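You operate a simulated robot arm through the tools that you are given. There is no shell and no other tool. Be economical: measure what you need, move in short steps, check, and stop when the job is done.

The job below is to be done with a simulated two-armed robot. You get a single attempt, and the scene is never put back.

TASK
Fetch the sieve brush and set it on top of the grey box of washers. Fetch the height rod and set it on the top of the filling stand. Put the blue box of bolts on the low shelf of the soil lab bench. Take the short blue cleat and leave it on top of the orange box of rivets. The order is free. Set down upright: height rod, blue box of bolts.

It is judged by the outcome, as a careful person would: the job done as asked, and still so three seconds after it is handed in. It fails if anything else is knocked over, pushed out of place, dropped, spilled or broken.

THE ROBOT
Two 7-joint arms with fingered hands on one trunk, on a base that drives. Base frame: it is fixed to the floor where the robot stands at the start and does not move with it; the origin is under the middle of the robot, x ahead of it, y to its left, z up; the surface under the hand at the start is at about z = 0.9. Readings come in m, degrees, newtons and seconds.
The left shoulder is at the start at [0.021, 0.208, 1.323], the right one opposite. Places, roughly: blue box of bolts [0.75, -1.25, 1]; grey box of washers [0.75, 1.25, 1.25]; height rod (9x9x14 cm) [0.9, -1, 0.9]; low shelf of the soil lab bench [0.8, -0.9, 0.3]; orange box of rivets [1, -1.25, 1]; short blue cleat (2x3x8 cm) [0.9, -1.8, 0.9]; sieve brush (5x3x4 cm) [0.7, 0, 0.9]; top of the filling stand (20x17 cm) [-2.12, -2.66, 0.8]. Payload 5 kg a hand.
Tool frame (each hand has its own): the origin (TCP) lies between the finger pads and is the grasp point; the fingertips stand 0.048 m ahead of it; z points along the fingers, y is the line along which they close. The gripper opens to 0.16 m. The gripper's body begins 0.056 m behind the TCP. The gripper is a hand of 4 fingers: y runs from the thumb to the fingers, the wrist lies at [-0.026, -0.142, -0.252] in the tool frame.
Orientation is that of the tool frame in the base frame, as a unit quaternion [w, x, y, z]. With the fingers straight down and the wrist toward the robot, the tool's x, y and z point along [0, 1, 0], [1, 0, 0] and [0, 0, -1] of the base frame.

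THE INTERFACE
- The arms move only by the tool jog_arm. It takes "left_steps", "right_steps" or both (then of equal length, played together; a hand with none holds still); each is a list of rows, each a list of 6 numbers: the shift along the base's x, y, z in m, then the turn, a rotation vector about the base's x, y, z in degrees. In form: [[x, y, z, wx, wy, wz], ...]. A call has 1 to 20 rows; each row shifts and turns the commanded pose from where the row before left it. Each row takes 0.2 s and may step no farther than 0.05 m and 8.6 degrees from the row before; otherwise, the whole call is refused. Where a pose cannot be reached the arm comes as near as it can. A force on the tool above 40 N (or 10 N above the force at the start of the call, whichever is more), or a blocked arm, ends the call early, and 0.2 s more pass. In this call time passes only in rows, and 0.2 s behind the last. The reply holds the time, the measured pose of the TCP, the force on the tool along the base axes, the opening and the grip force, in the units named above and with some noise, with the torque about the TCP (base axes, N m) and any sound that the robot's microphone picked up.
- Cameras (640 x 400 px; columns grow to the right, rows downward): "scene" is now at [0.0803, -0.0533, 1.5057]; the picture's right is [-0.61, -0.79, 0.00], its down [-0.50, 0.38, -0.77] and it looks along [0.62, -0.47, -0.63] (base axes); focal length 257 px, centre (320, 200). "left" rides on the left gripper at [-0.087, -0.133, -0.189] in its tool frame; the picture's right is [-0.83, -0.26, 0.49], its down [0.51, -0.71, 0.49] and it looks along [0.22, 0.66, 0.72] (tool axes); focal length 238 px, centre (320, 200). "right" rides on the right gripper at [0.087, -0.133, -0.189] in its tool frame; the picture's right is [-0.83, 0.26, -0.49], its down [-0.51, -0.71, 0.49] and it looks along [-0.22, 0.66, 0.72] (tool axes); focal length 238 px, centre (320, 200). There is no depth. A picture from a camera that has moved, and an enlarged one, comes with that camera's place and axes in the base frame and with its lens.
- capture(camera): a new picture of that camera. No time passes.
- slide_trunk(by): slides the trunk up (or, below 0, down) by that many m; the arms and the scene camera ride with it, the base frame stays. It gives what a move gives, with no picture.
- drive_base(legs): drives the robot by 1 to 6 legs, each [ahead, left, turn to the left] in m, m and degrees, along the robot's own axes; the way and the turn of a leg run together, so that a leg with both is an arc; at most 1.5 m and 180 degrees a leg. The arms and the cameras ride along, it lands a little off, and it stops where it bumps. It gives what a move gives.
- set_fingers(index, middle, ring, thumb_bend, thumb_turn, hand): sets how far each is bent, from 0 (flat) to 1 (curled in); at 0.3 the hand is open as for a grip, at 0.7 the pads meet at the TCP. One left out holds its place. A second passes; each finger stops where it meets its share of the squeeze, and holds until it gets a number again. It is the only way to open and close the hand. It gives what a move gives, with no picture; readings hold the bend of each and the force on the fingers (four entries, about 0 where the hand has none), thumb and palm. thumb_turn goes from beside the hand (0) to across from the fingers (1), as for a grip.
- pan_tilt(pan, tilt): turns the head with the scene camera to pan (to the left, within 86 degrees either way) and tilt (down, from -29 to 69), counted from straight ahead of the robot. It gives what a move gives.
- zoom(camera, box): a new picture of the part [left, top, right, bottom] of that camera's present view, enlarged. No time passes.
- close_job(): hands the job in; it is judged then, once.

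Work in short steps. Places have to be worked out from the pictures, the camera data and where the tool is seen: move nearer, look again, correct. Check each grasp and each placing, and mend what went wrong. You have 165 turns and 118 pictures in all, those below and enlarged ones among them. Open the grippers and draw the arms clear of the work before you hand the job in, unless the task says otherwise; then end with one line.

The tools are called after ">>>" by a JSON object that holds its "name" and its "arguments". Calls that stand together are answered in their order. jog_arm: Moves the arms, as the interface text tells. Its arguments: {"type":"object","properties":{"left_steps":{"type":"array","items":{"type":"array","items":{"type":"number"}}},"right_steps":{"type":"array","items":{"type":"array","items":{"type":"number"}}}},"required":[]} The other tools are called the same way: slide_trunk (by) slides the trunk up or down; set_fingers (index, middle, ring, thumb_bend, thumb_turn, hand) moves the fingers one by one; drive_base (legs) drives the base; pan_tilt (pan, tilt) turns the head that bears the scene camera; capture (camera) takes a picture; zoom (camera, box) takes an enlarged picture of a part of a camera's view; close_job () hands the job in.

At the start:

```text
clock: 0.0
left_position: [0.6473, -0.0948, 1.1983]
left_orientation: [0.0, 0.707, 0.708, 0.0]
left_ft_force: [0.3, -0.1, -0.2]
left_moment: [0.0, 0.0, -0.01]
left_width: 0.1596
left_gripper_force: 0.1
left_shape: jaw
left_bend: [0.3, 0.3, 0.3, 0.3, 0.98]
left_finger forces: [0.1, 0.0, 0.0, 0.0, 0.0, 0.1]
right_position: [0.4522, -0.6638, 1.1468]
right_orientation: [0.0, 0.707, 0.707, 0.0]
right_ft_force: [0.6, -1.3, -0.2]
right_moment: [0.0, 0.0, -0.01]
right_width: 0.1598
right_gripper_force: 0.1
right_shape: jaw
right_bend: [0.3, 0.3, 0.3, 0.3, 0.98]
right_finger forces: [0.1, 0.0, 0.0, 0.1, 0.0, 0.0]
trunk travel left (down, up): [-0.325, 0.365]
robot x, y, heading: [-0.0021, 0.0006, -0.1]
head pan, tilt: [-37.4, 39.2]
```

scene: 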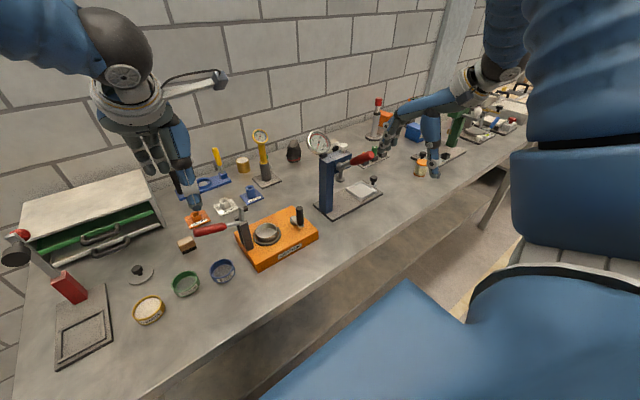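
right: 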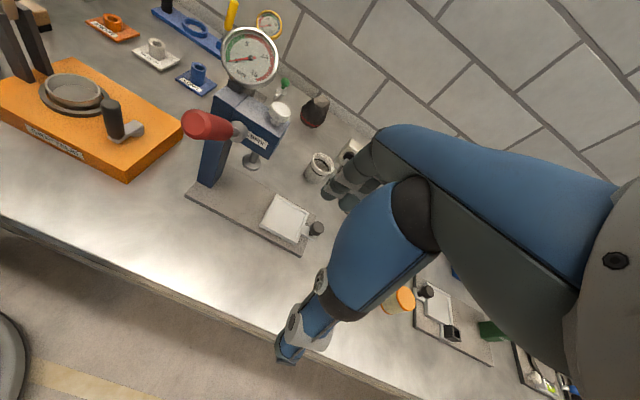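
left: 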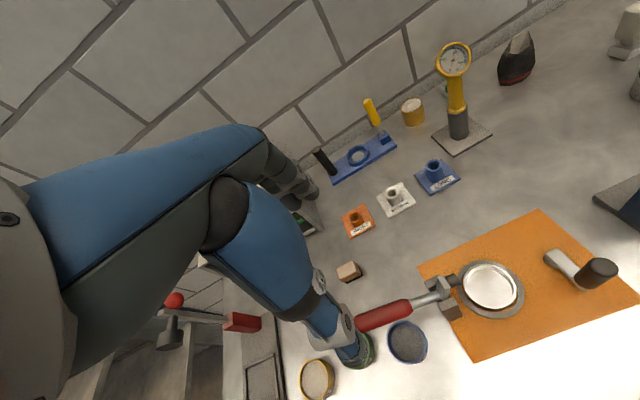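

I'll start by looking around: the sieve brush appears to be the small brown block near pixel (187,244). I'll zoom there and then pan the head.

>>> {"name": "zoom", "arguments": {"camera": "scene", "box": [120, 180, 280, 280]}}

>>> {"name": "pan_tilt", "arguments": {"pan": 60, "tilt": 20}}

>>> {"name": "capture", "arguments": {"camera": "scene"}}

```text
4.00 times, centred on (200, 230) of scene
camera zoom: at [0.0803, -0.0533, 1.5057], right [-0.61, -0.79, 0.0], down [-0.5, 0.38, -0.77], along [0.62, -0.47, -0.63], focal length 1027 px, centre (800, 80)
```

zoom: 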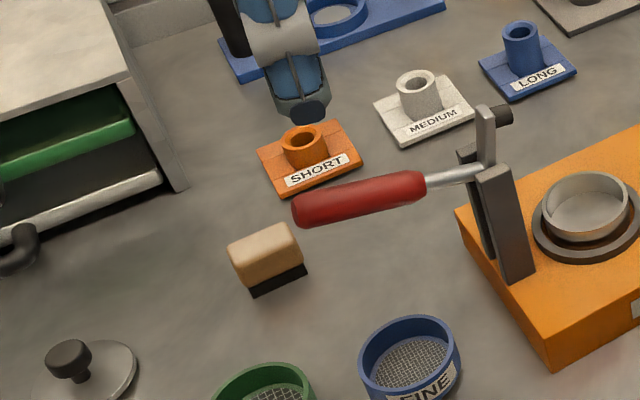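

```text
clock: 1.7
left_position: [0.6482, -0.0949, 1.1983]
left_orientation: [0.0, 0.707, 0.707, 0.0]
left_ft_force: [0.1, -0.2, 0.2]
left_moment: [0.03, -0.01, 0.0]
left_width: 0.1598
left_gripper_force: 0.0
left_shape: jaw
left_bend: [0.3, 0.3, 0.3, 0.3, 0.98]
left_finger forces: [0.0, 0.1, 0.0, 0.1, 0.1, 0.1]
right_position: [0.4507, -0.6637, 1.1473]
right_orientation: [0.0, 0.707, 0.707, -0.001]
right_ft_force: [0.5, -0.2, -0.1]
right_moment: [-0.01, 0.02, -0.04]
right_width: 0.1598
right_gripper_force: 0.1
right_shape: jaw
right_bend: [0.3, 0.3, 0.3, 0.3, 0.98]
right_finger forces: [0.0, 0.0, 0.0, 0.0, 0.1, 0.0]
trunk travel left (down, up): [-0.325, 0.365]
robot x, y, heading: [0.0011, -0.0012, -0.0]
head pan, tilt: [60.0, 20.0]
```

```text
113 pictures are left
camera scene: at [0.059, 0.0793, 1.536], right [0.87, -0.5, 0.0], down [-0.17, -0.3, -0.94], along [0.47, 0.81, -0.34], focal length 257 px, centre (320, 200)
```

scene: 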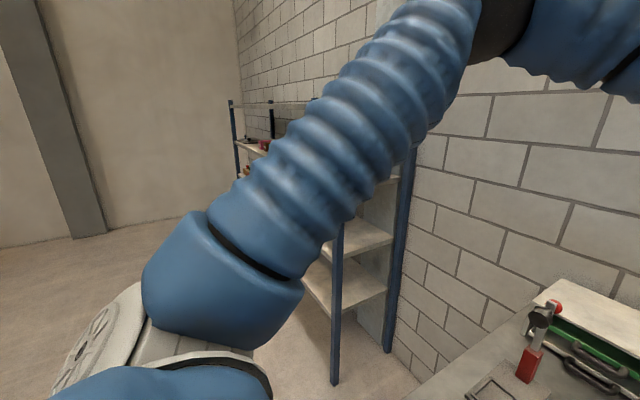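

The brush sits at about [0.738, -0.049], long side along y; a red lever handle floats about z 1.06 near its robot side. I'll turn the left hand -90° (wrist to the left) above the brush to keep clear of the handle.

>>> {"name": "jog_arm", "arguments": {"left_steps": [[0.008, 0.004, 0, 0, 0, -8.2], [0.008, 0.004, 0, 0, 0, -8.2], [0.008, 0.004, 0, 0, 0, -8.2], [0.008, 0.004, 0, 0, 0, -8.2], [0.008, 0.004, 0, 0, 0, -8.2], [0.008, 0.004, 0, 0, 0, -8.2], [0.008, 0.004, 0, 0, 0, -8.2], [0.008, 0.004, 0, 0, 0, -8.2], [0.008, 0.004, 0, 0, 0, -8.2], [0.008, 0.004, 0, 0, 0, -8.2], [0.01, 0.006, 0, 0, 0, -8.0]]}}

>>> {"name": "pan_tilt", "arguments": {"pan": -15, "tilt": 45}}

>>> {"name": "capture", "arguments": {"camera": "scene"}}

>>> {"name": "capture", "arguments": {"camera": "left"}}

```text
clock: 4.1
left_position: [0.7032, -0.0675, 1.1981]
left_orientation: [0.0, 0.96, 0.281, 0.0]
left_ft_force: [-0.3, 0.3, 0.1]
left_moment: [0.01, -0.03, -0.01]
left_width: 0.16
left_gripper_force: 0.0
left_shape: jaw
left_bend: [0.3, 0.3, 0.3, 0.3, 0.97]
left_finger forces: [0.1, 0.0, 0.1, 0.0, 0.1, 0.1]
left hand out of reach, approached as far as the arm can: row 8, 9, 10, 11
right_position: [0.4522, -0.6639, 1.1467]
right_orientation: [0.0, 0.707, 0.707, 0.001]
right_ft_force: [0.2, 0.8, 0.3]
right_moment: [-0.01, -0.01, 0.01]
right_width: 0.1595
right_gripper_force: 0.1
right_shape: jaw
right_bend: [0.3, 0.3, 0.3, 0.3, 0.98]
right_finger forces: [0.2, 0.0, 0.1, 0.0, 0.0, 0.0]
trunk travel left (down, up): [-0.325, 0.365]
robot x, y, heading: [-0.0002, -0.0012, 0.1]
head pan, tilt: [60.0, 20.0]
```

```text
clock: 5.6
left_position: [0.7023, -0.068, 1.1982]
left_orientation: [-0.001, 0.96, 0.281, 0.0]
left_ft_force: [0.8, -0.5, -0.3]
left_moment: [0.0, 0.02, 0.0]
left_width: 0.1597
left_gripper_force: 0.1
left_shape: jaw
left_bend: [0.3, 0.3, 0.3, 0.3, 0.97]
left_finger forces: [0.1, 0.1, 0.0, 0.1, 0.0, 0.0]
right_position: [0.4525, -0.6651, 1.147]
right_orientation: [0.0, 0.706, 0.708, 0.0]
right_ft_force: [0.0, -0.3, -0.2]
right_moment: [0.02, -0.01, -0.04]
right_width: 0.1594
right_gripper_force: 0.1
right_shape: jaw
right_bend: [0.3, 0.3, 0.3, 0.3, 0.98]
right_finger forces: [0.0, 0.0, 0.0, 0.0, 0.0, 0.0]
trunk travel left (down, up): [-0.325, 0.365]
robot x, y, heading: [-0.0009, -0.0004, 0.2]
head pan, tilt: [-15.0, 45.0]
```

```text
112 pictures are left
camera scene: at [0.091, -0.0222, 1.4973], right [-0.26, -0.97, 0.0], down [-0.68, 0.18, -0.71], along [0.68, -0.18, -0.71], focal length 257 px, centre (320, 200)
```

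scene: 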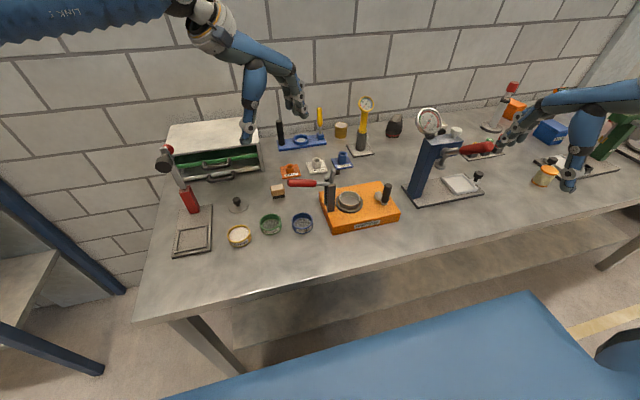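

```text
111 pictures are left
camera left: at [0.5567, -0.0023, 1.3868], right [-0.84, -0.23, -0.49], down [0.04, 0.87, -0.49], along [0.54, -0.43, -0.72], focal length 238 px, centre (320, 200)
```

left: 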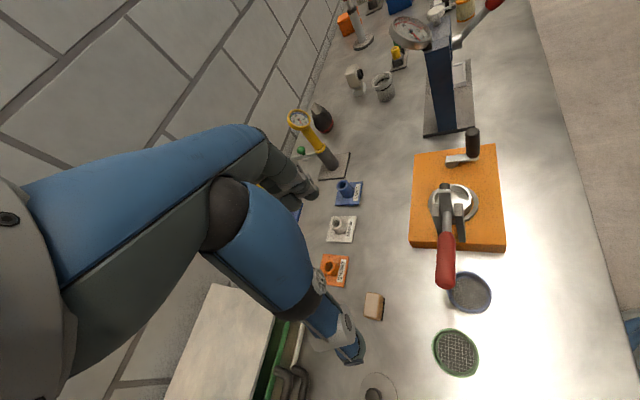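

The wrist stops at about -57° yaw, so I'll raise the left hand above everything, back off a little and turn the base to the right to gain the remaining yaw.

>>> {"name": "jog_arm", "arguments": {"left_steps": [[0, 0, 0.04, 0, 0, 0], [0, 0, 0.04, 0, 0, 0], [0, 0, 0.04, 0, 0, 0]]}}

>>> {"name": "drive_base", "arguments": {"legs": [[-0.08, 0, 0], [0, 0, -35]]}}

>>> {"name": "pan_tilt", "arguments": {"pan": 20, "tilt": 45}}

>>> {"name": "capture", "arguments": {"camera": "scene"}}

```text
clock: 6.4
left_position: [0.6993, -0.066, 1.278]
left_orientation: [0.001, 0.959, 0.283, 0.0]
left_ft_force: [-0.1, 1.4, 0.3]
left_moment: [-0.03, 0.02, 0.02]
left_width: 0.1602
left_gripper_force: 0.0
left_shape: jaw
left_bend: [0.3, 0.3, 0.3, 0.3, 0.98]
left_finger forces: [0.0, 0.0, 0.0, 0.1, 0.0, 0.1]
left hand out of reach, approached as far as the arm can: row 3
right_position: [0.4521, -0.6636, 1.147]
right_orientation: [0.0, 0.707, 0.707, 0.001]
right_ft_force: [0.0, 1.1, -0.5]
right_moment: [-0.03, 0.02, -0.02]
right_width: 0.1596
right_gripper_force: 0.0
right_shape: jaw
right_bend: [0.3, 0.3, 0.3, 0.3, 0.98]
right_finger forces: [0.0, 0.0, 0.0, 0.0, 0.0, 0.0]
trunk travel left (down, up): [-0.325, 0.365]
robot x, y, heading: [-0.0015, -0.0005, -0.2]
head pan, tilt: [-15.0, 45.0]
```

```text
clock: 9.2
left_position: [0.4474, -0.4677, 1.2777]
left_orientation: [0.0, 1.0, -0.029, 0.0]
left_ft_force: [-0.6, 0.1, -0.8]
left_moment: [0.0, -0.03, 0.0]
left_width: 0.16
left_gripper_force: 0.1
left_shape: jaw
left_bend: [0.3, 0.3, 0.3, 0.3, 0.97]
left_finger forces: [0.0, 0.0, 0.0, 0.1, 0.0, 0.0]
right_position: [-0.1051, -0.8022, 1.1472]
right_orientation: [-0.001, 0.892, 0.453, 0.001]
right_ft_force: [-0.3, -0.4, 0.3]
right_moment: [0.02, -0.05, 0.01]
right_width: 0.1598
right_gripper_force: 0.0
right_shape: jaw
right_bend: [0.3, 0.3, 0.3, 0.3, 0.98]
right_finger forces: [0.0, 0.0, 0.1, 0.0, 0.1, 0.1]
trunk travel left (down, up): [-0.325, 0.365]
robot x, y, heading: [-0.078, 0.0008, -36.3]
head pan, tilt: [-15.0, 45.0]
```

```text
clock: 10.2
left_position: [0.4481, -0.4666, 1.2779]
left_orientation: [0.0, 1.0, -0.03, 0.0]
left_ft_force: [-0.4, -0.1, -0.3]
left_moment: [-0.04, 0.0, -0.01]
left_width: 0.1598
left_gripper_force: 0.0
left_shape: jaw
left_bend: [0.3, 0.3, 0.3, 0.3, 0.97]
left_finger forces: [0.1, 0.1, 0.1, 0.0, 0.0, 0.0]
right_position: [-0.1045, -0.8026, 1.1455]
right_orientation: [0.0, 0.892, 0.453, 0.0]
right_ft_force: [-0.7, 0.6, 1.2]
right_moment: [0.02, -0.01, -0.01]
right_width: 0.1597
right_gripper_force: 0.0
right_shape: jaw
right_bend: [0.3, 0.3, 0.3, 0.3, 0.98]
right_finger forces: [0.0, 0.0, 0.0, 0.1, 0.0, 0.1]
trunk travel left (down, up): [-0.325, 0.365]
robot x, y, heading: [-0.0766, 0.0037, -36.3]
head pan, tilt: [20.0, 45.0]
```

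```text
110 pictures are left
camera scene: at [0.0107, -0.0303, 1.4973], right [-0.28, -0.96, 0.0], down [-0.68, 0.2, -0.71], along [0.68, -0.2, -0.71], focal length 257 px, centre (320, 200)
```

scene: 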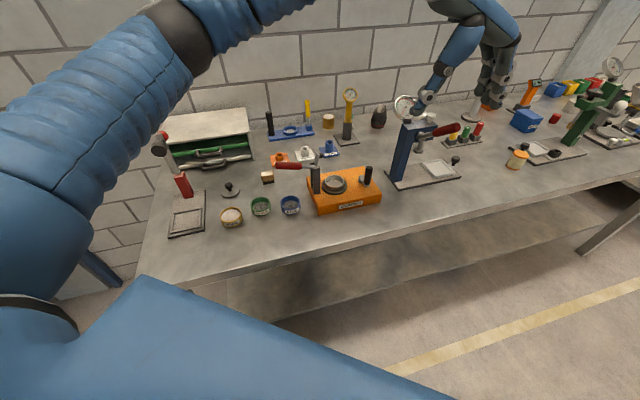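

The hand now has yaw ≈ -93°, clear of everything. Move it over the brush at z 1.278.

>>> {"name": "jog_arm", "arguments": {"left_steps": [[0.01, 0.045, 0, 0, 0, 0.3], [0.01, 0.045, 0, 0, 0, 0.3], [0.01, 0.045, 0, 0, 0, 0.3], [0.01, 0.045, 0, 0, 0, 0.3], [0.01, 0.045, 0, 0, 0, 0.3], [0.033, 0.0276, 0, 0, 0, 0.3], [0.033, 0.0276, 0, 0, 0, 0.3], [0.033, 0.0276, 0, 0, 0, 0.3], [0.033, 0.0276, 0, 0, 0, 0.3], [0.033, 0.0276, 0, 0, 0, 0.3], [0.033, 0.0276, 0, 0, 0, 0.3], [0.033, 0.0276, 0, 0, 0, 0.1]]}}

>>> {"name": "capture", "arguments": {"camera": "left"}}

>>> {"name": "capture", "arguments": {"camera": "scene"}}

```text
clock: 12.8
left_position: [0.5017, -0.1264, 1.2965]
left_orientation: [-0.001, 1.0, 0.004, -0.001]
left_ft_force: [-0.2, 0.6, 0.0]
left_moment: [-0.02, -0.04, -0.02]
left_width: 0.1599
left_gripper_force: 0.0
left_shape: jaw
left_bend: [0.3, 0.3, 0.3, 0.3, 0.97]
left_finger forces: [0.0, 0.0, 0.0, 0.1, 0.0, 0.1]
left hand out of reach, approached as far as the arm can: row 6, 7, 8, 9, 10, 11, 12
right_position: [-0.1052, -0.8019, 1.1467]
right_orientation: [0.0, 0.892, 0.452, 0.0]
right_ft_force: [-0.9, -0.1, 0.1]
right_moment: [-0.01, -0.01, -0.01]
right_width: 0.1599
right_gripper_force: 0.0
right_shape: jaw
right_bend: [0.3, 0.3, 0.3, 0.3, 0.97]
right_finger forces: [0.0, 0.0, 0.0, 0.1, 0.0, 0.1]
trunk travel left (down, up): [-0.325, 0.365]
robot x, y, heading: [-0.078, -0.0002, -36.2]
head pan, tilt: [20.0, 45.0]
```

```text
109 pictures are left
camera left: at [0.4124, 0.0048, 1.4852], right [-0.84, 0.25, -0.49], down [0.5, 0.71, -0.49], along [0.22, -0.65, -0.72], focal length 238 px, centre (320, 200)
```

left: 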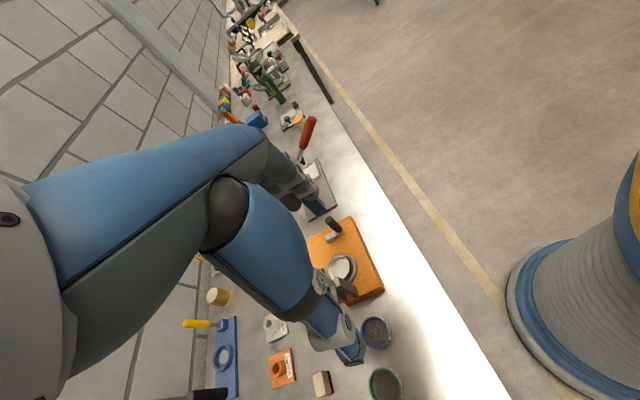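

```text
108 pictures are left
camera scene: at [0.0107, -0.0299, 1.4973], right [-0.28, -0.96, 0.0], down [-0.68, 0.2, -0.71], along [0.68, -0.2, -0.71], focal length 257 px, centre (320, 200)
```

scene: 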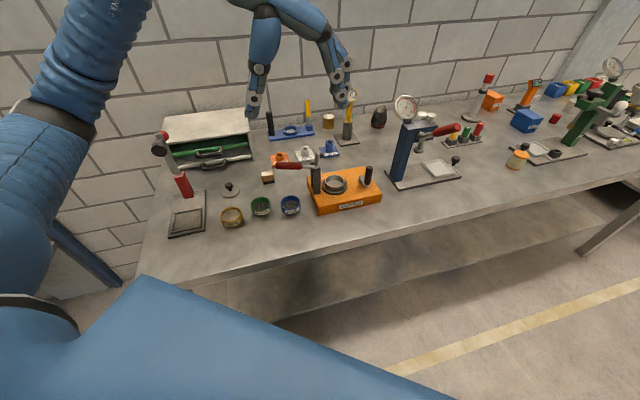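

The arm runs out of reach because the wrist is above the shoulder. I'll raise the trunk by 0.2 and then move the hand down/forward, so the arm works lower relative to the shoulder.

>>> {"name": "slide_trunk", "arguments": {"by": 0.22}}

>>> {"name": "jog_arm", "arguments": {"left_steps": [[0, 0, -0.04, 0, 0, 0], [0, 0, -0.04, 0, 0, 0], [0, 0, -0.04, 0, 0, 0], [0, 0, -0.04, 0, 0, 0], [0, 0, -0.04, 0, 0, 0]]}}

```text
clock: 15.1
left_position: [0.5022, -0.1263, 1.516]
left_orientation: [-0.001, 1.0, 0.004, 0.0]
left_ft_force: [1.0, 0.3, 0.0]
left_moment: [-0.05, 0.01, 0.02]
left_width: 0.1599
left_gripper_force: 0.1
left_shape: jaw
left_bend: [0.3, 0.3, 0.3, 0.3, 0.97]
left_finger forces: [0.0, 0.0, 0.1, 0.1, 0.0, 0.0]
right_position: [-0.1055, -0.8027, 1.3653]
right_orientation: [0.0, 0.891, 0.453, -0.001]
right_ft_force: [-0.9, 0.0, -0.3]
right_moment: [0.0, -0.02, -0.04]
right_width: 0.1598
right_gripper_force: 0.0
right_shape: jaw
right_bend: [0.3, 0.3, 0.3, 0.3, 0.97]
right_finger forces: [0.0, 0.1, 0.1, 0.1, 0.0, 0.0]
trunk travel left (down, up): [-0.545, 0.145]
robot x, y, heading: [-0.0769, 0.001, -35.9]
head pan, tilt: [20.0, 45.0]
```

```text
clock: 16.3
left_position: [0.4698, -0.1157, 1.3539]
left_orientation: [0.004, 1.0, 0.006, 0.0]
left_ft_force: [-2.3, 0.0, -15.1]
left_moment: [0.04, -0.08, -0.02]
left_width: 0.1599
left_gripper_force: 0.0
left_shape: jaw
left_bend: [0.3, 0.3, 0.3, 0.3, 0.98]
left_finger forces: [0.0, 0.1, 0.0, 0.0, 0.1, 0.0]
left hand out of reach, approached as far as the arm can: row 1, 2, 3, 4, 5
right_position: [-0.1064, -0.8015, 1.3685]
right_orientation: [0.0, 0.892, 0.452, 0.0]
right_ft_force: [-0.6, 1.3, 0.1]
right_moment: [-0.16, -0.1, -0.08]
right_width: 0.1597
right_gripper_force: 0.1
right_shape: jaw
right_bend: [0.3, 0.3, 0.3, 0.3, 0.97]
right_finger forces: [0.1, 0.1, 0.0, 0.1, 0.0, 0.0]
trunk travel left (down, up): [-0.545, 0.145]
robot x, y, heading: [-0.0785, -0.0017, -36.5]
head pan, tilt: [20.0, 45.0]
```

Odd reading: still out of reach with a -15 N force. Look at the arm posture.

>>> {"name": "capture", "arguments": {"camera": "scene"}}

>>> {"name": "pan_tilt", "arguments": {"pan": 55, "tilt": 10}}

>>> {"name": "capture", "arguments": {"camera": "scene"}}

```text
107 pictures are left
camera scene: at [0.0098, -0.0289, 1.7175], right [-0.28, -0.96, 0.0], down [-0.68, 0.2, -0.71], along [0.68, -0.2, -0.71], focal length 257 px, centre (320, 200)
```

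scene: 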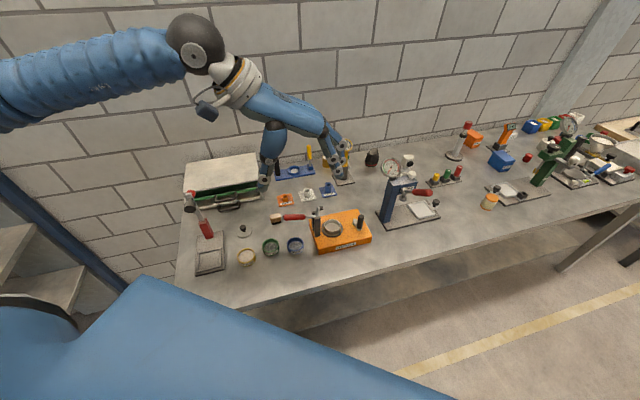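

```text
clock: 17.3
left_position: [0.4718, -0.116, 1.3552]
left_orientation: [0.007, 1.0, 0.008, 0.001]
left_ft_force: [-0.4, 0.0, -0.1]
left_moment: [0.01, 0.01, 0.01]
left_width: 0.1601
left_gripper_force: 0.1
left_shape: jaw
left_bend: [0.3, 0.3, 0.3, 0.3, 0.97]
left_finger forces: [0.1, 0.0, 0.0, 0.1, 0.0, 0.1]
right_position: [-0.104, -0.8022, 1.3665]
right_orientation: [0.0, 0.892, 0.452, 0.0]
right_ft_force: [0.5, -0.4, 1.0]
right_moment: [0.01, 0.01, 0.01]
right_width: 0.1597
right_gripper_force: 0.1
right_shape: jaw
right_bend: [0.3, 0.3, 0.3, 0.3, 0.97]
right_finger forces: [0.0, 0.1, 0.0, 0.0, 0.0, 0.1]
trunk travel left (down, up): [-0.545, 0.145]
robot x, y, heading: [-0.0781, 0.002, -36.4]
head pan, tilt: [55.0, 10.0]
```

```text
106 pictures are left
camera scene: at [0.0205, 0.0231, 1.7722], right [0.32, -0.95, 0.0], down [-0.17, -0.06, -0.98], along [0.93, 0.32, -0.17], focal length 257 px, centre (320, 200)
```

scene: 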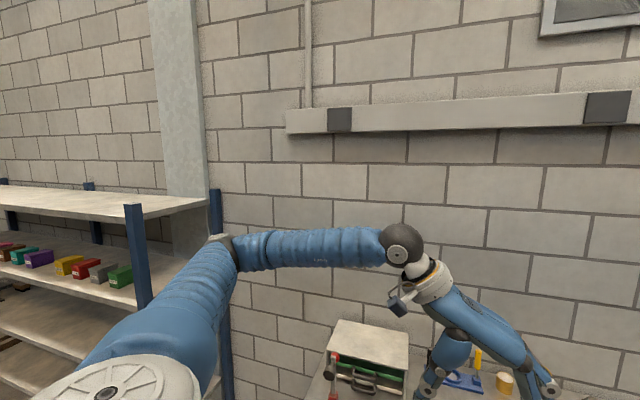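

The elbow posture is awkward. Better plan: heading back to 0, hand yaw 0 (closing along x), but lean the hand ~30° so the wrist goes to the left, away from the lever handle. Turn back first and unwind the yaw.

>>> {"name": "drive_base", "arguments": {"legs": [[0, 0, 36.3], [0.06, 0, 0]]}}

>>> {"name": "jog_arm", "arguments": {"left_steps": [[0, -0.01, 0, 0, 0, 8], [0, -0.01, 0, 0, 0, 8], [0, -0.01, 0, 0, 0, 8], [0, -0.01, 0, 0, 0, 8], [0, -0.01, 0, 0, 0, 8], [0, -0.01, 0, 0, 0, 8], [0, -0.01, 0, 0, 0, 8]]}}

>>> {"name": "capture", "arguments": {"camera": "scene"}}

```text
clock: 20.0
left_position: [0.489, 0.2311, 1.3495]
left_orientation: [-0.002, 0.948, 0.318, 0.001]
left_ft_force: [0.3, 1.0, 0.2]
left_moment: [0.03, -0.1, 0.04]
left_width: 0.1601
left_gripper_force: 0.1
left_shape: jaw
left_bend: [0.3, 0.3, 0.3, 0.3, 0.97]
left_finger forces: [0.0, 0.0, 0.0, 0.1, 0.0, 0.1]
right_position: [0.4301, -0.6628, 1.367]
right_orientation: [0.001, 0.708, 0.707, 0.001]
right_ft_force: [-1.2, -0.2, 1.4]
right_moment: [0.01, -0.08, -0.02]
right_width: 0.1598
right_gripper_force: 0.0
right_shape: jaw
right_bend: [0.3, 0.3, 0.3, 0.3, 0.97]
right_finger forces: [0.1, 0.0, 0.1, 0.1, 0.1, 0.0]
trunk travel left (down, up): [-0.545, 0.145]
robot x, y, heading: [-0.0174, 0.0014, 0.1]
head pan, tilt: [55.0, 10.0]
```

```text
clock: 21.6
left_position: [0.4908, 0.1616, 1.3511]
left_orientation: [-0.001, 0.687, 0.726, 0.001]
left_ft_force: [-0.4, -0.8, -0.6]
left_moment: [0.08, 0.0, 0.05]
left_width: 0.1599
left_gripper_force: 0.1
left_shape: jaw
left_bend: [0.3, 0.3, 0.3, 0.3, 0.97]
left_finger forces: [0.0, 0.0, 0.0, 0.0, 0.0, 0.1]
right_position: [0.4314, -0.6658, 1.3665]
right_orientation: [-0.001, 0.706, 0.708, 0.001]
right_ft_force: [0.2, -0.9, -0.4]
right_moment: [0.11, -0.03, 0.01]
right_width: 0.1598
right_gripper_force: 0.0
right_shape: jaw
right_bend: [0.3, 0.3, 0.3, 0.3, 0.98]
right_finger forces: [0.0, 0.1, 0.1, 0.1, 0.0, 0.0]
trunk travel left (down, up): [-0.545, 0.145]
robot x, y, heading: [-0.0185, -0.0018, 0.2]
head pan, tilt: [55.0, 10.0]
```

```text
105 pictures are left
camera scene: at [0.0455, 0.0724, 1.7724], right [0.82, -0.57, 0.0], down [-0.1, -0.14, -0.99], along [0.56, 0.81, -0.17], focal length 257 px, centre (320, 200)
```

scene: 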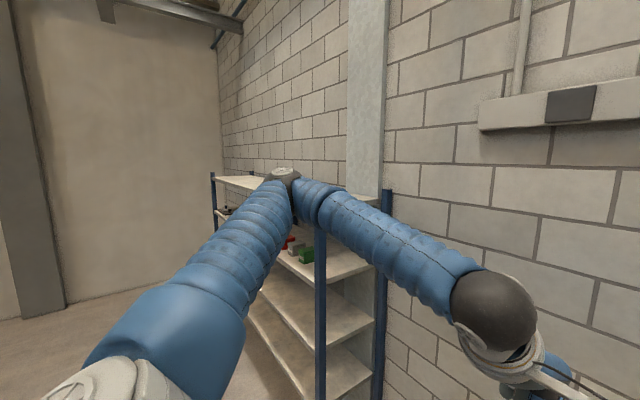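

Unwound. Now move over the brush while leaning the hand, staying high first.

>>> {"name": "jog_arm", "arguments": {"left_steps": [[0.031, -0.0264, 0, -3.75, 0, -0.4], [0.031, -0.0264, 0, -3.75, 0, -0.4], [0.031, -0.0264, 0, -3.75, 0, -0.4], [0.031, -0.0264, 0, -3.75, 0, -0.4], [0.031, -0.0264, -0.03, -3.75, 0, -0.4], [0.031, -0.0264, -0.03, -3.75, 0, -0.4], [0.031, -0.0264, -0.03, -3.75, 0, -0.4], [0.031, -0.0264, -0.03, -3.75, 0, -0.4], [0, 0, -0.03, 0, 0, 0], [0, 0, -0.03, 0, 0, 0], [0, 0, -0.03, 0, 0, 0]]}}

>>> {"name": "pan_tilt", "arguments": {"pan": 0, "tilt": 50}}

>>> {"name": "capture", "arguments": {"camera": "scene"}}

>>> {"name": "capture", "arguments": {"camera": "left"}}

```text
refused: row 5 steps farther than a row can; nothing moved
```

```text
clock: 22.9
left_position: [0.4905, 0.1643, 1.3499]
left_orientation: [-0.002, 0.688, 0.726, -0.001]
left_ft_force: [-0.3, 0.9, 0.2]
left_moment: [0.0, 0.0, -0.01]
left_width: 0.1599
left_gripper_force: 0.0
left_shape: jaw
left_bend: [0.3, 0.3, 0.3, 0.3, 0.97]
left_finger forces: [0.1, 0.1, 0.1, 0.0, 0.0, 0.0]
right_position: [0.4325, -0.6636, 1.3655]
right_orientation: [-0.001, 0.707, 0.707, 0.0]
right_ft_force: [-0.9, -0.4, 0.0]
right_moment: [-0.02, 0.02, 0.03]
right_width: 0.1598
right_gripper_force: 0.2
right_shape: jaw
right_bend: [0.3, 0.3, 0.3, 0.3, 0.97]
right_finger forces: [0.1, 0.0, 0.0, 0.0, 0.1, 0.0]
trunk travel left (down, up): [-0.545, 0.145]
robot x, y, heading: [-0.0219, 0.0011, 0.0]
head pan, tilt: [0.0, 50.0]
```

```text
104 pictures are left
camera scene: at [0.0699, -0.0009, 1.7105], right [0.0, -1.0, 0.0], down [-0.77, 0.0, -0.64], along [0.64, 0.0, -0.77], focal length 257 px, centre (320, 200)
```

scene: 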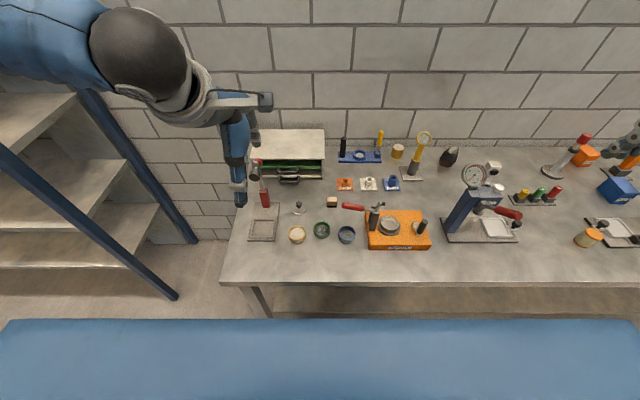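

```text
103 pictures are left
camera left: at [0.3623, 0.07, 1.5383], right [-0.22, -0.85, -0.49], down [-0.74, 0.47, -0.49], along [0.64, 0.25, -0.72], focal length 238 px, centre (320, 200)
```

left: 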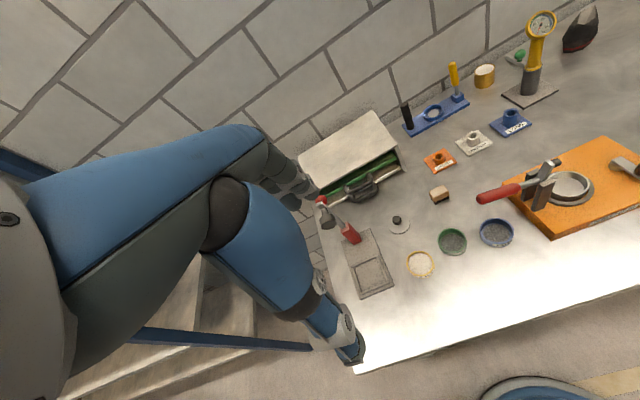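

Brush centre consistently at about [0.722, -0.050]. Repeat the move with smaller steps.

>>> {"name": "jog_arm", "arguments": {"left_steps": [[0.029, -0.0266, 0, -3.75, 0, -0.4], [0.029, -0.0266, 0, -3.75, 0, -0.4], [0.029, -0.0266, 0, -3.75, 0, -0.4], [0.029, -0.0266, 0, -3.75, 0, -0.4], [0.029, -0.0266, 0, -3.75, 0, -0.4], [0.029, -0.0266, 0, -3.75, 0, -0.4], [0.029, -0.0266, 0, -3.75, 0, -0.4], [0.029, -0.0266, 0, -3.75, 0, -0.4], [0, 0, -0.04, 0, 0, 0], [0, 0, -0.04, 0, 0, 0], [0, 0, -0.04, 0, 0, 0], [0, 0, -0.04, 0, 0, 0], [0, 0, -0.04, 0, 0, 0]]}}

>>> {"name": "capture", "arguments": {"camera": "scene"}}

>>> {"name": "capture", "arguments": {"camera": "left"}}

```text
clock: 25.6
left_position: [0.7221, -0.0523, 1.1518]
left_orientation: [0.177, 0.684, 0.682, -0.188]
left_ft_force: [1.8, 0.1, 1.0]
left_moment: [0.1, 0.21, -0.12]
left_width: 0.1601
left_gripper_force: 0.1
left_shape: jaw
left_bend: [0.3, 0.3, 0.3, 0.3, 0.97]
left_finger forces: [0.1, 0.0, 0.0, 0.1, 0.1, 0.1]
right_position: [0.4324, -0.6637, 1.3666]
right_orientation: [0.0, 0.707, 0.707, -0.001]
right_ft_force: [0.5, -0.6, -0.7]
right_moment: [0.01, 0.09, 0.02]
right_width: 0.1599
right_gripper_force: 0.1
right_shape: jaw
right_bend: [0.3, 0.3, 0.3, 0.3, 0.97]
right_finger forces: [0.0, 0.0, 0.0, 0.0, 0.1, 0.0]
trunk travel left (down, up): [-0.545, 0.145]
robot x, y, heading: [-0.0175, -0.0031, 0.2]
head pan, tilt: [0.0, 50.0]
```

```text
102 pictures are left
camera scene: at [0.0713, -0.001, 1.7103], right [0.0, -1.0, 0.0], down [-0.77, 0.0, -0.64], along [0.64, 0.0, -0.77], focal length 257 px, centre (320, 200)
```

scene: 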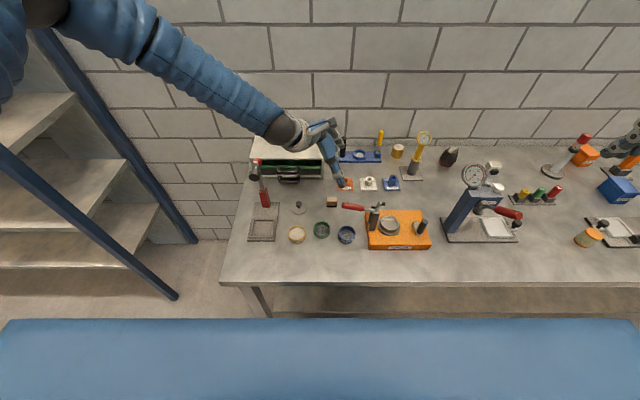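

```text
101 pictures are left
camera left: at [0.5907, -0.0312, 1.3594], right [-0.27, -0.96, 0.0], down [-0.72, 0.2, -0.67], along [0.64, -0.18, -0.74], focal length 238 px, centre (320, 200)
```

left: 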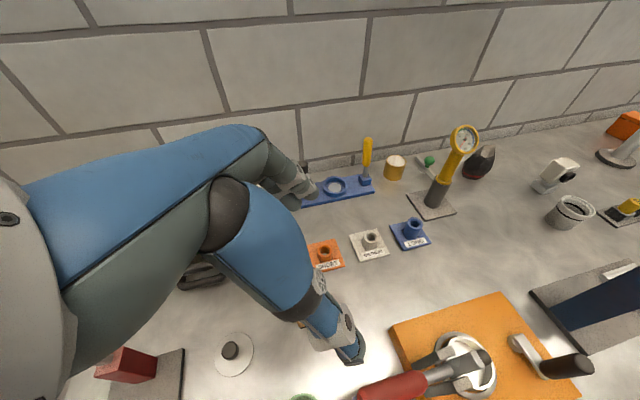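

Hand leans 30° correctly. Descend towards z 1.03, shifting y slightly left to account for lean, then check clearance with the handle.

>>> {"name": "jog_arm", "arguments": {"left_steps": [[0, 0.005, -0.04, 0, 0, 0], [0, 0.005, -0.04, 0, 0, 0], [0, 0.005, -0.04, 0, 0, 0]]}}

>>> {"name": "zoom", "arguments": {"camera": "scene", "box": [240, 110, 440, 250]}}

>>> {"name": "capture", "arguments": {"camera": "left"}}

```text
clock: 26.4
left_position: [0.7222, -0.034, 1.0306]
left_orientation: [0.177, 0.685, 0.681, -0.188]
left_ft_force: [2.2, -0.3, 1.4]
left_moment: [0.15, 0.2, -0.12]
left_width: 0.16
left_gripper_force: 0.1
left_shape: jaw
left_bend: [0.3, 0.3, 0.3, 0.3, 0.97]
left_finger forces: [0.0, 0.0, 0.0, 0.0, 0.1, 0.1]
right_position: [0.4329, -0.6636, 1.3662]
right_orientation: [0.0, 0.707, 0.707, -0.001]
right_ft_force: [-0.4, -0.1, -0.1]
right_moment: [-0.01, 0.03, -0.02]
right_width: 0.1596
right_gripper_force: 0.1
right_shape: jaw
right_bend: [0.3, 0.3, 0.3, 0.3, 0.97]
right_finger forces: [0.0, 0.0, 0.0, 0.0, 0.0, 0.1]
trunk travel left (down, up): [-0.545, 0.145]
robot x, y, heading: [-0.0204, 0.0012, -0.2]
head pan, tilt: [0.0, 50.0]
```

```text
2.86 times, centred on (340, 180) of scene
camera zoom: at [0.0703, -0.001, 1.7104], right [0.0, -1.0, 0.0], down [-0.77, 0.0, -0.64], along [0.64, 0.0, -0.77], focal length 734 px, centre (263, 257)
```

zoom: 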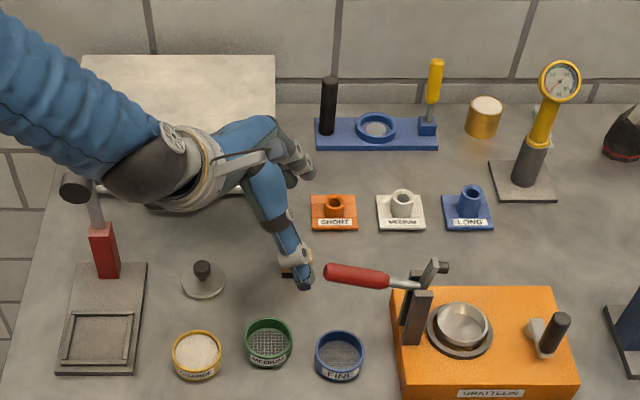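

```text
99 pictures are left
camera left: at [0.5909, -0.0144, 1.2377], right [-0.27, -0.96, 0.0], down [-0.72, 0.2, -0.67], along [0.65, -0.18, -0.74], focal length 238 px, centre (320, 200)
```

left: 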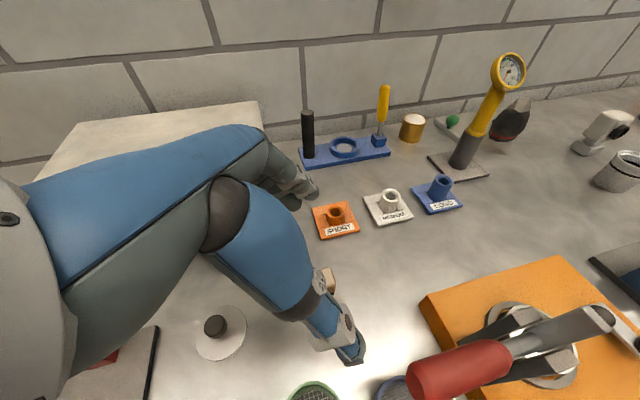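

Clearances look fine (handle tip about 5 cm from the thumb). Descend to TCP z ≈ 0.952.

>>> {"name": "jog_arm", "arguments": {"left_steps": [[0, 0, -0.03, 0, 0, 0], [0, 0, -0.028, 0, 0, 0], [0, 0, -0.02, 0, 0, 0]]}}

>>> {"name": "zoom", "arguments": {"camera": "scene", "box": [280, 150, 400, 230]}}

>>> {"name": "capture", "arguments": {"camera": "left"}}

```text
clock: 27.2
left_position: [0.7222, -0.0323, 0.9594]
left_orientation: [0.181, 0.685, 0.681, -0.185]
left_ft_force: [-6.0, 4.3, 31.8]
left_moment: [0.94, -3.05, 0.73]
left_width: 0.1601
left_gripper_force: 0.0
left_shape: jaw
left_bend: [0.3, 0.3, 0.3, 0.3, 0.97]
left_finger forces: [0.0, 0.0, 31.5, 0.1, 0.0, 0.0]
right_position: [0.4275, -0.6642, 1.3681]
right_orientation: [0.001, 0.706, 0.708, 0.002]
right_ft_force: [-1.0, -0.5, 0.9]
right_moment: [-0.02, -0.04, -0.04]
right_width: 0.1599
right_gripper_force: 0.1
right_shape: jaw
right_bend: [0.3, 0.3, 0.3, 0.3, 0.97]
right_finger forces: [0.0, 0.0, 0.1, 0.0, 0.0, 0.0]
trunk travel left (down, up): [-0.545, 0.145]
robot x, y, heading: [-0.0182, -0.0007, 0.3]
head pan, tilt: [0.0, 50.0]
```

```text
5.00 times, centred on (340, 190) of scene
camera zoom: at [0.0642, -0.0004, 1.7112], right [0.0, -1.0, 0.0], down [-0.76, 0.0, -0.65], along [0.65, 0.0, -0.76], focal length 1284 px, centre (220, 250)
```

zoom: 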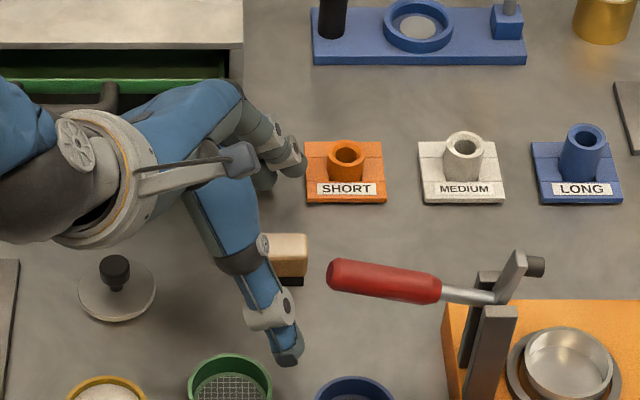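

```text
97 pictures are left
camera left: at [0.5882, -0.0129, 1.1653], right [-0.27, -0.96, 0.0], down [-0.71, 0.2, -0.68], along [0.65, -0.18, -0.74], focal length 238 px, centre (320, 200)
```

left: 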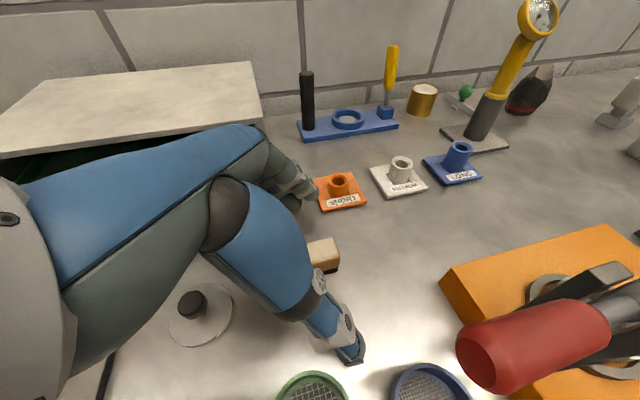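

The lower (ring) finger met the bench because of the lean. Lift, reduce the lean by ~16° (still clear of the handle), adjust to the brush centre and come down again.

>>> {"name": "jog_arm", "arguments": {"left_steps": [[0.0, 0, 0.025, 0, 0, 0], [0.003, -0.003, 0.005, 8, 0, 0], [0.003, -0.003, 0, 8, 0, 0], [0, 0, -0.015, 0, 0, 0], [0, 0, -0.015, 0, 0, 0]]}}

>>> {"name": "zoom", "arguments": {"camera": "scene", "box": [280, 150, 400, 230]}}

```text
clock: 28.4
left_position: [0.7291, -0.0405, 0.9539]
left_orientation: [0.082, 0.702, 0.702, -0.088]
left_ft_force: [-2.4, 4.8, 14.6]
left_moment: [0.59, -1.45, 0.51]
left_width: 0.1587
left_gripper_force: 0.2
left_shape: jaw
left_bend: [0.3, 0.3, 0.3, 0.3, 0.97]
left_finger forces: [0.0, 13.3, 1.8, 0.0, 0.0, 0.1]
right_position: [0.4301, -0.6638, 1.3669]
right_orientation: [0.0, 0.707, 0.707, 0.001]
right_ft_force: [-1.1, -0.1, 0.3]
right_moment: [0.08, -0.06, 0.0]
right_width: 0.1598
right_gripper_force: 0.0
right_shape: jaw
right_bend: [0.3, 0.3, 0.3, 0.3, 0.97]
right_finger forces: [0.1, 0.0, 0.0, 0.0, 0.0, 0.0]
trunk travel left (down, up): [-0.545, 0.145]
robot x, y, heading: [-0.018, -0.0032, 0.2]
head pan, tilt: [0.0, 50.0]
```

```text
5.00 times, centred on (340, 190) of scene
camera zoom: at [0.0667, -0.0017, 1.7108], right [0.0, -1.0, 0.0], down [-0.77, 0.0, -0.64], along [0.64, 0.0, -0.77], focal length 1284 px, centre (220, 250)
```

zoom: 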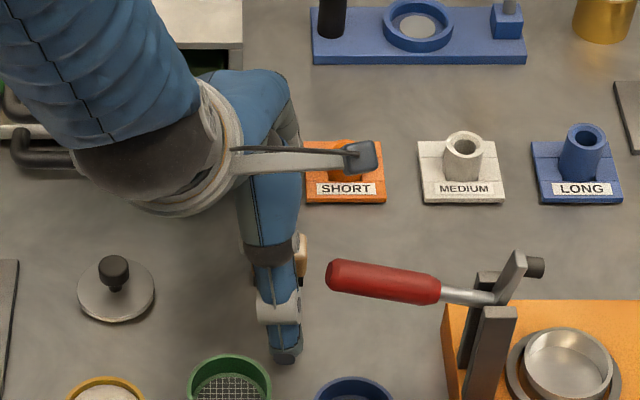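

Fingertips touch the bench at z 0.954; lift 7 mm and close gradually.

>>> {"name": "jog_arm", "arguments": {"left_steps": [[0, 0, 0.007, 0, 0, 0]]}}

>>> {"name": "set_fingers", "arguments": {"hand": "left", "index": 0.5, "middle": 0.5, "ring": 0.5, "thumb_bend": 0.5}}

>>> {"name": "zoom", "arguments": {"camera": "scene", "box": [280, 150, 400, 230]}}

```text
clock: 28.9
left_position: [0.7262, -0.0419, 0.9563]
left_orientation: [0.079, 0.703, 0.701, -0.092]
left_ft_force: [1.2, 0.8, 2.8]
left_moment: [0.0, -0.22, -0.01]
left_width: 0.1599
left_gripper_force: 0.0
left_shape: jaw
left_bend: [0.3, 0.3, 0.3, 0.3, 0.97]
left_finger forces: [0.0, 2.2, 0.1, 0.1, 0.1, 0.1]
right_position: [0.4335, -0.6634, 1.3659]
right_orientation: [0.0, 0.707, 0.707, 0.0]
right_ft_force: [0.5, -0.2, 0.1]
right_moment: [-0.02, 0.05, -0.01]
right_width: 0.1599
right_gripper_force: 0.1
right_shape: jaw
right_bend: [0.3, 0.3, 0.3, 0.3, 0.97]
right_finger forces: [0.0, 0.0, 0.1, 0.0, 0.1, 0.0]
trunk travel left (down, up): [-0.545, 0.145]
robot x, y, heading: [-0.0228, 0.0001, -0.1]
head pan, tilt: [0.0, 50.0]
```

```text
clock: 29.9
left_position: [0.7286, -0.0417, 0.9606]
left_orientation: [0.083, 0.703, 0.701, -0.089]
left_ft_force: [8.6, -1.5, 33.7]
left_moment: [1.16, -2.66, -0.31]
left_width: 0.0918
left_gripper_force: 16.9
left_shape: fingers
left_bend: [0.5, 0.49, 0.44, 0.5, 0.97]
left_finger forces: [0.0, 7.7, 25.8, 0.1, 0.0, 0.0]
right_position: [0.4318, -0.6639, 1.3686]
right_orientation: [0.0, 0.707, 0.707, 0.0]
right_ft_force: [0.7, -0.1, -0.1]
right_moment: [-0.01, -0.03, 0.0]
right_width: 0.1599
right_gripper_force: 0.1
right_shape: jaw
right_bend: [0.3, 0.3, 0.3, 0.3, 0.97]
right_finger forces: [0.0, 0.1, 0.0, 0.1, 0.0, 0.0]
trunk travel left (down, up): [-0.545, 0.145]
robot x, y, heading: [-0.0194, 0.0011, 0.1]
head pan, tilt: [0.0, 50.0]
```

```text
5.00 times, centred on (340, 190) of scene
camera zoom: at [0.0675, -0.0012, 1.7107], right [0.0, -1.0, 0.0], down [-0.77, 0.0, -0.64], along [0.64, 0.0, -0.77], focal length 1284 px, centre (220, 250)
```

zoom: 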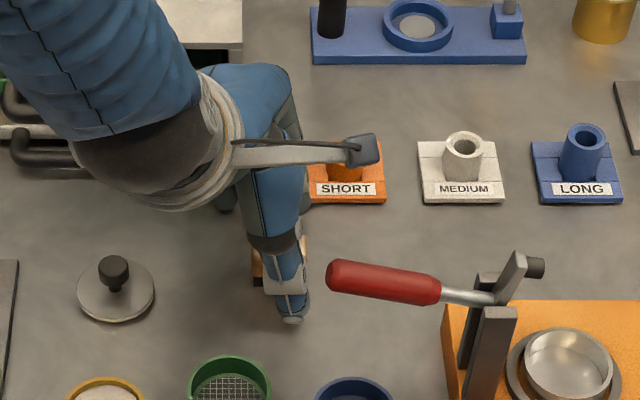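

The curl dips the fingertips onto the bench. Raise 12 mm and take out the remaining lean, then continue closing.

>>> {"name": "jog_arm", "arguments": {"left_steps": [[0, 0, 0.012, 0, 0, 0], [0, -0.004, 0, 7, 0, 0], [0, -0.003, 0, 5, 0, 0]]}}

>>> {"name": "set_fingers", "arguments": {"hand": "left", "index": 0.58, "middle": 0.58, "ring": 0.58, "thumb_bend": 0.58}}

>>> {"name": "zoom", "arguments": {"camera": "scene", "box": [280, 150, 400, 230]}}

>>> {"name": "capture", "arguments": {"camera": "left"}}

```text
clock: 30.6
left_position: [0.7266, -0.0467, 0.9681]
left_orientation: [0.004, 0.707, 0.707, -0.018]
left_ft_force: [0.9, 0.7, -0.3]
left_moment: [-0.11, 0.06, -0.02]
left_width: 0.0919
left_gripper_force: 0.1
left_shape: fingers
left_bend: [0.5, 0.5, 0.49, 0.5, 0.97]
left_finger forces: [0.0, 0.0, 0.0, 0.0, 0.0, 0.0]
right_position: [0.4331, -0.6622, 1.3674]
right_orientation: [0.0, 0.706, 0.708, -0.001]
right_ft_force: [0.1, 0.8, 0.1]
right_moment: [-0.07, 0.03, 0.04]
right_width: 0.16
right_gripper_force: 0.1
right_shape: jaw
right_bend: [0.3, 0.3, 0.3, 0.3, 0.97]
right_finger forces: [0.1, 0.1, 0.0, 0.0, 0.0, 0.0]
trunk travel left (down, up): [-0.545, 0.145]
robot x, y, heading: [-0.0171, 0.0001, -0.1]
head pan, tilt: [0.0, 50.0]
```

```text
clock: 31.6
left_position: [0.7278, -0.0495, 0.9702]
left_orientation: [0.004, 0.707, 0.707, -0.018]
left_ft_force: [-0.2, 0.4, -0.4]
left_moment: [0.01, 0.0, -0.01]
left_width: 0.0638
left_gripper_force: 0.0
left_shape: fingers
left_bend: [0.57, 0.57, 0.57, 0.57, 0.97]
left_finger forces: [0.0, 0.0, 0.1, 0.1, 0.1, 0.0]
right_position: [0.4336, -0.6639, 1.3668]
right_orientation: [-0.001, 0.707, 0.707, 0.001]
right_ft_force: [0.3, 0.6, 0.0]
right_moment: [0.0, 0.02, 0.01]
right_width: 0.1598
right_gripper_force: 0.1
right_shape: jaw
right_bend: [0.3, 0.3, 0.3, 0.3, 0.97]
right_finger forces: [0.0, 0.1, 0.1, 0.0, 0.0, 0.0]
trunk travel left (down, up): [-0.545, 0.145]
robot x, y, heading: [-0.0217, -0.001, -0.1]
head pan, tilt: [0.0, 50.0]
```

```text
5.00 times, centred on (340, 190) of scene
camera zoom: at [0.0699, -0.0015, 1.7104], right [0.0, -1.0, 0.0], down [-0.77, 0.0, -0.64], along [0.64, 0.0, -0.77], focal length 1284 px, centre (220, 250)
```

zoom: 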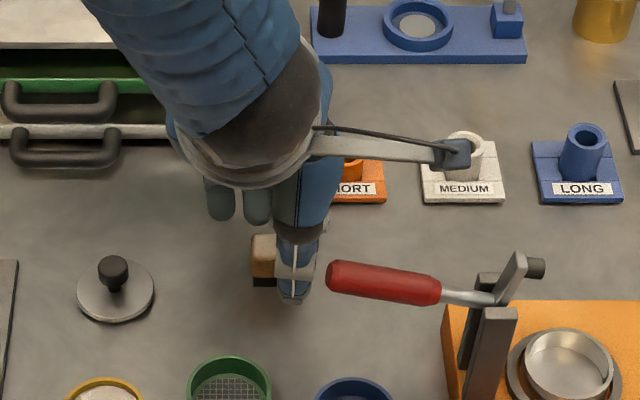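

```text
93 pictures are left
camera left: at [0.5967, -0.1297, 1.1628], right [-0.27, -0.85, -0.45], down [-0.72, 0.49, -0.49], along [0.64, 0.19, -0.74], focal length 238 px, centre (320, 200)
```

left: 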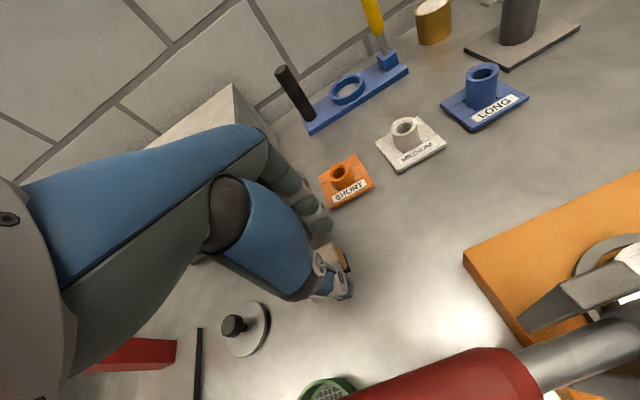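

The thumb sits slightly right of brush centre; shift y +8 mm, lower 5 mm and close firmly.

>>> {"name": "jog_arm", "arguments": {"left_steps": [[0, 0.008, -0.006, 0, 0, 0]]}}

>>> {"name": "set_fingers", "arguments": {"hand": "left", "index": 0.75, "middle": 0.75, "ring": 0.75, "thumb_bend": 0.75}}

>>> {"name": "zoom", "arguments": {"camera": "scene", "box": [280, 150, 400, 230]}}

```text
clock: 32.0
left_position: [0.7279, -0.0413, 0.9636]
left_orientation: [0.006, 0.707, 0.707, -0.018]
left_ft_force: [0.5, -0.4, -1.3]
left_moment: [0.0, 0.02, 0.0]
left_width: 0.0638
left_gripper_force: 0.2
left_shape: fingers
left_bend: [0.57, 0.57, 0.57, 0.57, 0.97]
left_finger forces: [0.0, 0.1, 0.1, 0.0, 0.0, 0.1]
right_position: [0.434, -0.6632, 1.366]
right_orientation: [-0.001, 0.707, 0.707, 0.001]
right_ft_force: [0.7, 0.0, 0.3]
right_moment: [-0.02, 0.01, 0.01]
right_width: 0.1598
right_gripper_force: 0.1
right_shape: jaw
right_bend: [0.3, 0.3, 0.3, 0.3, 0.97]
right_finger forces: [0.0, 0.1, 0.0, 0.0, 0.0, 0.1]
trunk travel left (down, up): [-0.545, 0.145]
robot x, y, heading: [-0.0182, 0.0004, 0.1]
head pan, tilt: [0.0, 50.0]
```

```text
clock: 33.0
left_position: [0.7286, -0.0412, 0.9624]
left_orientation: [0.006, 0.706, 0.708, -0.018]
left_ft_force: [-0.2, 0.1, 0.6]
left_moment: [0.02, -0.01, -0.02]
left_width: 0.034
left_gripper_force: 21.4
left_shape: fingers
left_bend: [0.63, 0.68, 0.75, 0.67, 0.96]
left_finger forces: [12.8, 8.3, 0.0, 0.0, 21.1, 0.1]
right_position: [0.4327, -0.6647, 1.3676]
right_orientation: [0.0, 0.707, 0.708, 0.0]
right_ft_force: [0.7, -0.4, -0.3]
right_moment: [-0.01, -0.02, -0.01]
right_width: 0.1598
right_gripper_force: 0.1
right_shape: jaw
right_bend: [0.3, 0.3, 0.3, 0.3, 0.97]
right_finger forces: [0.1, 0.1, 0.0, 0.0, 0.0, 0.0]
trunk travel left (down, up): [-0.545, 0.145]
robot x, y, heading: [-0.0208, 0.0004, 0.1]
head pan, tilt: [0.0, 50.0]
```

```text
5.00 times, centred on (340, 190) of scene
camera zoom: at [0.07, -0.0012, 1.7104], right [0.0, -1.0, 0.0], down [-0.77, 0.0, -0.64], along [0.64, 0.0, -0.77], focal length 1284 px, centre (220, 250)
```

zoom: 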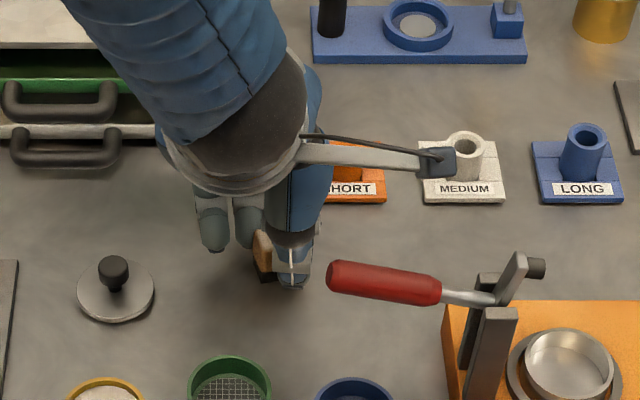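

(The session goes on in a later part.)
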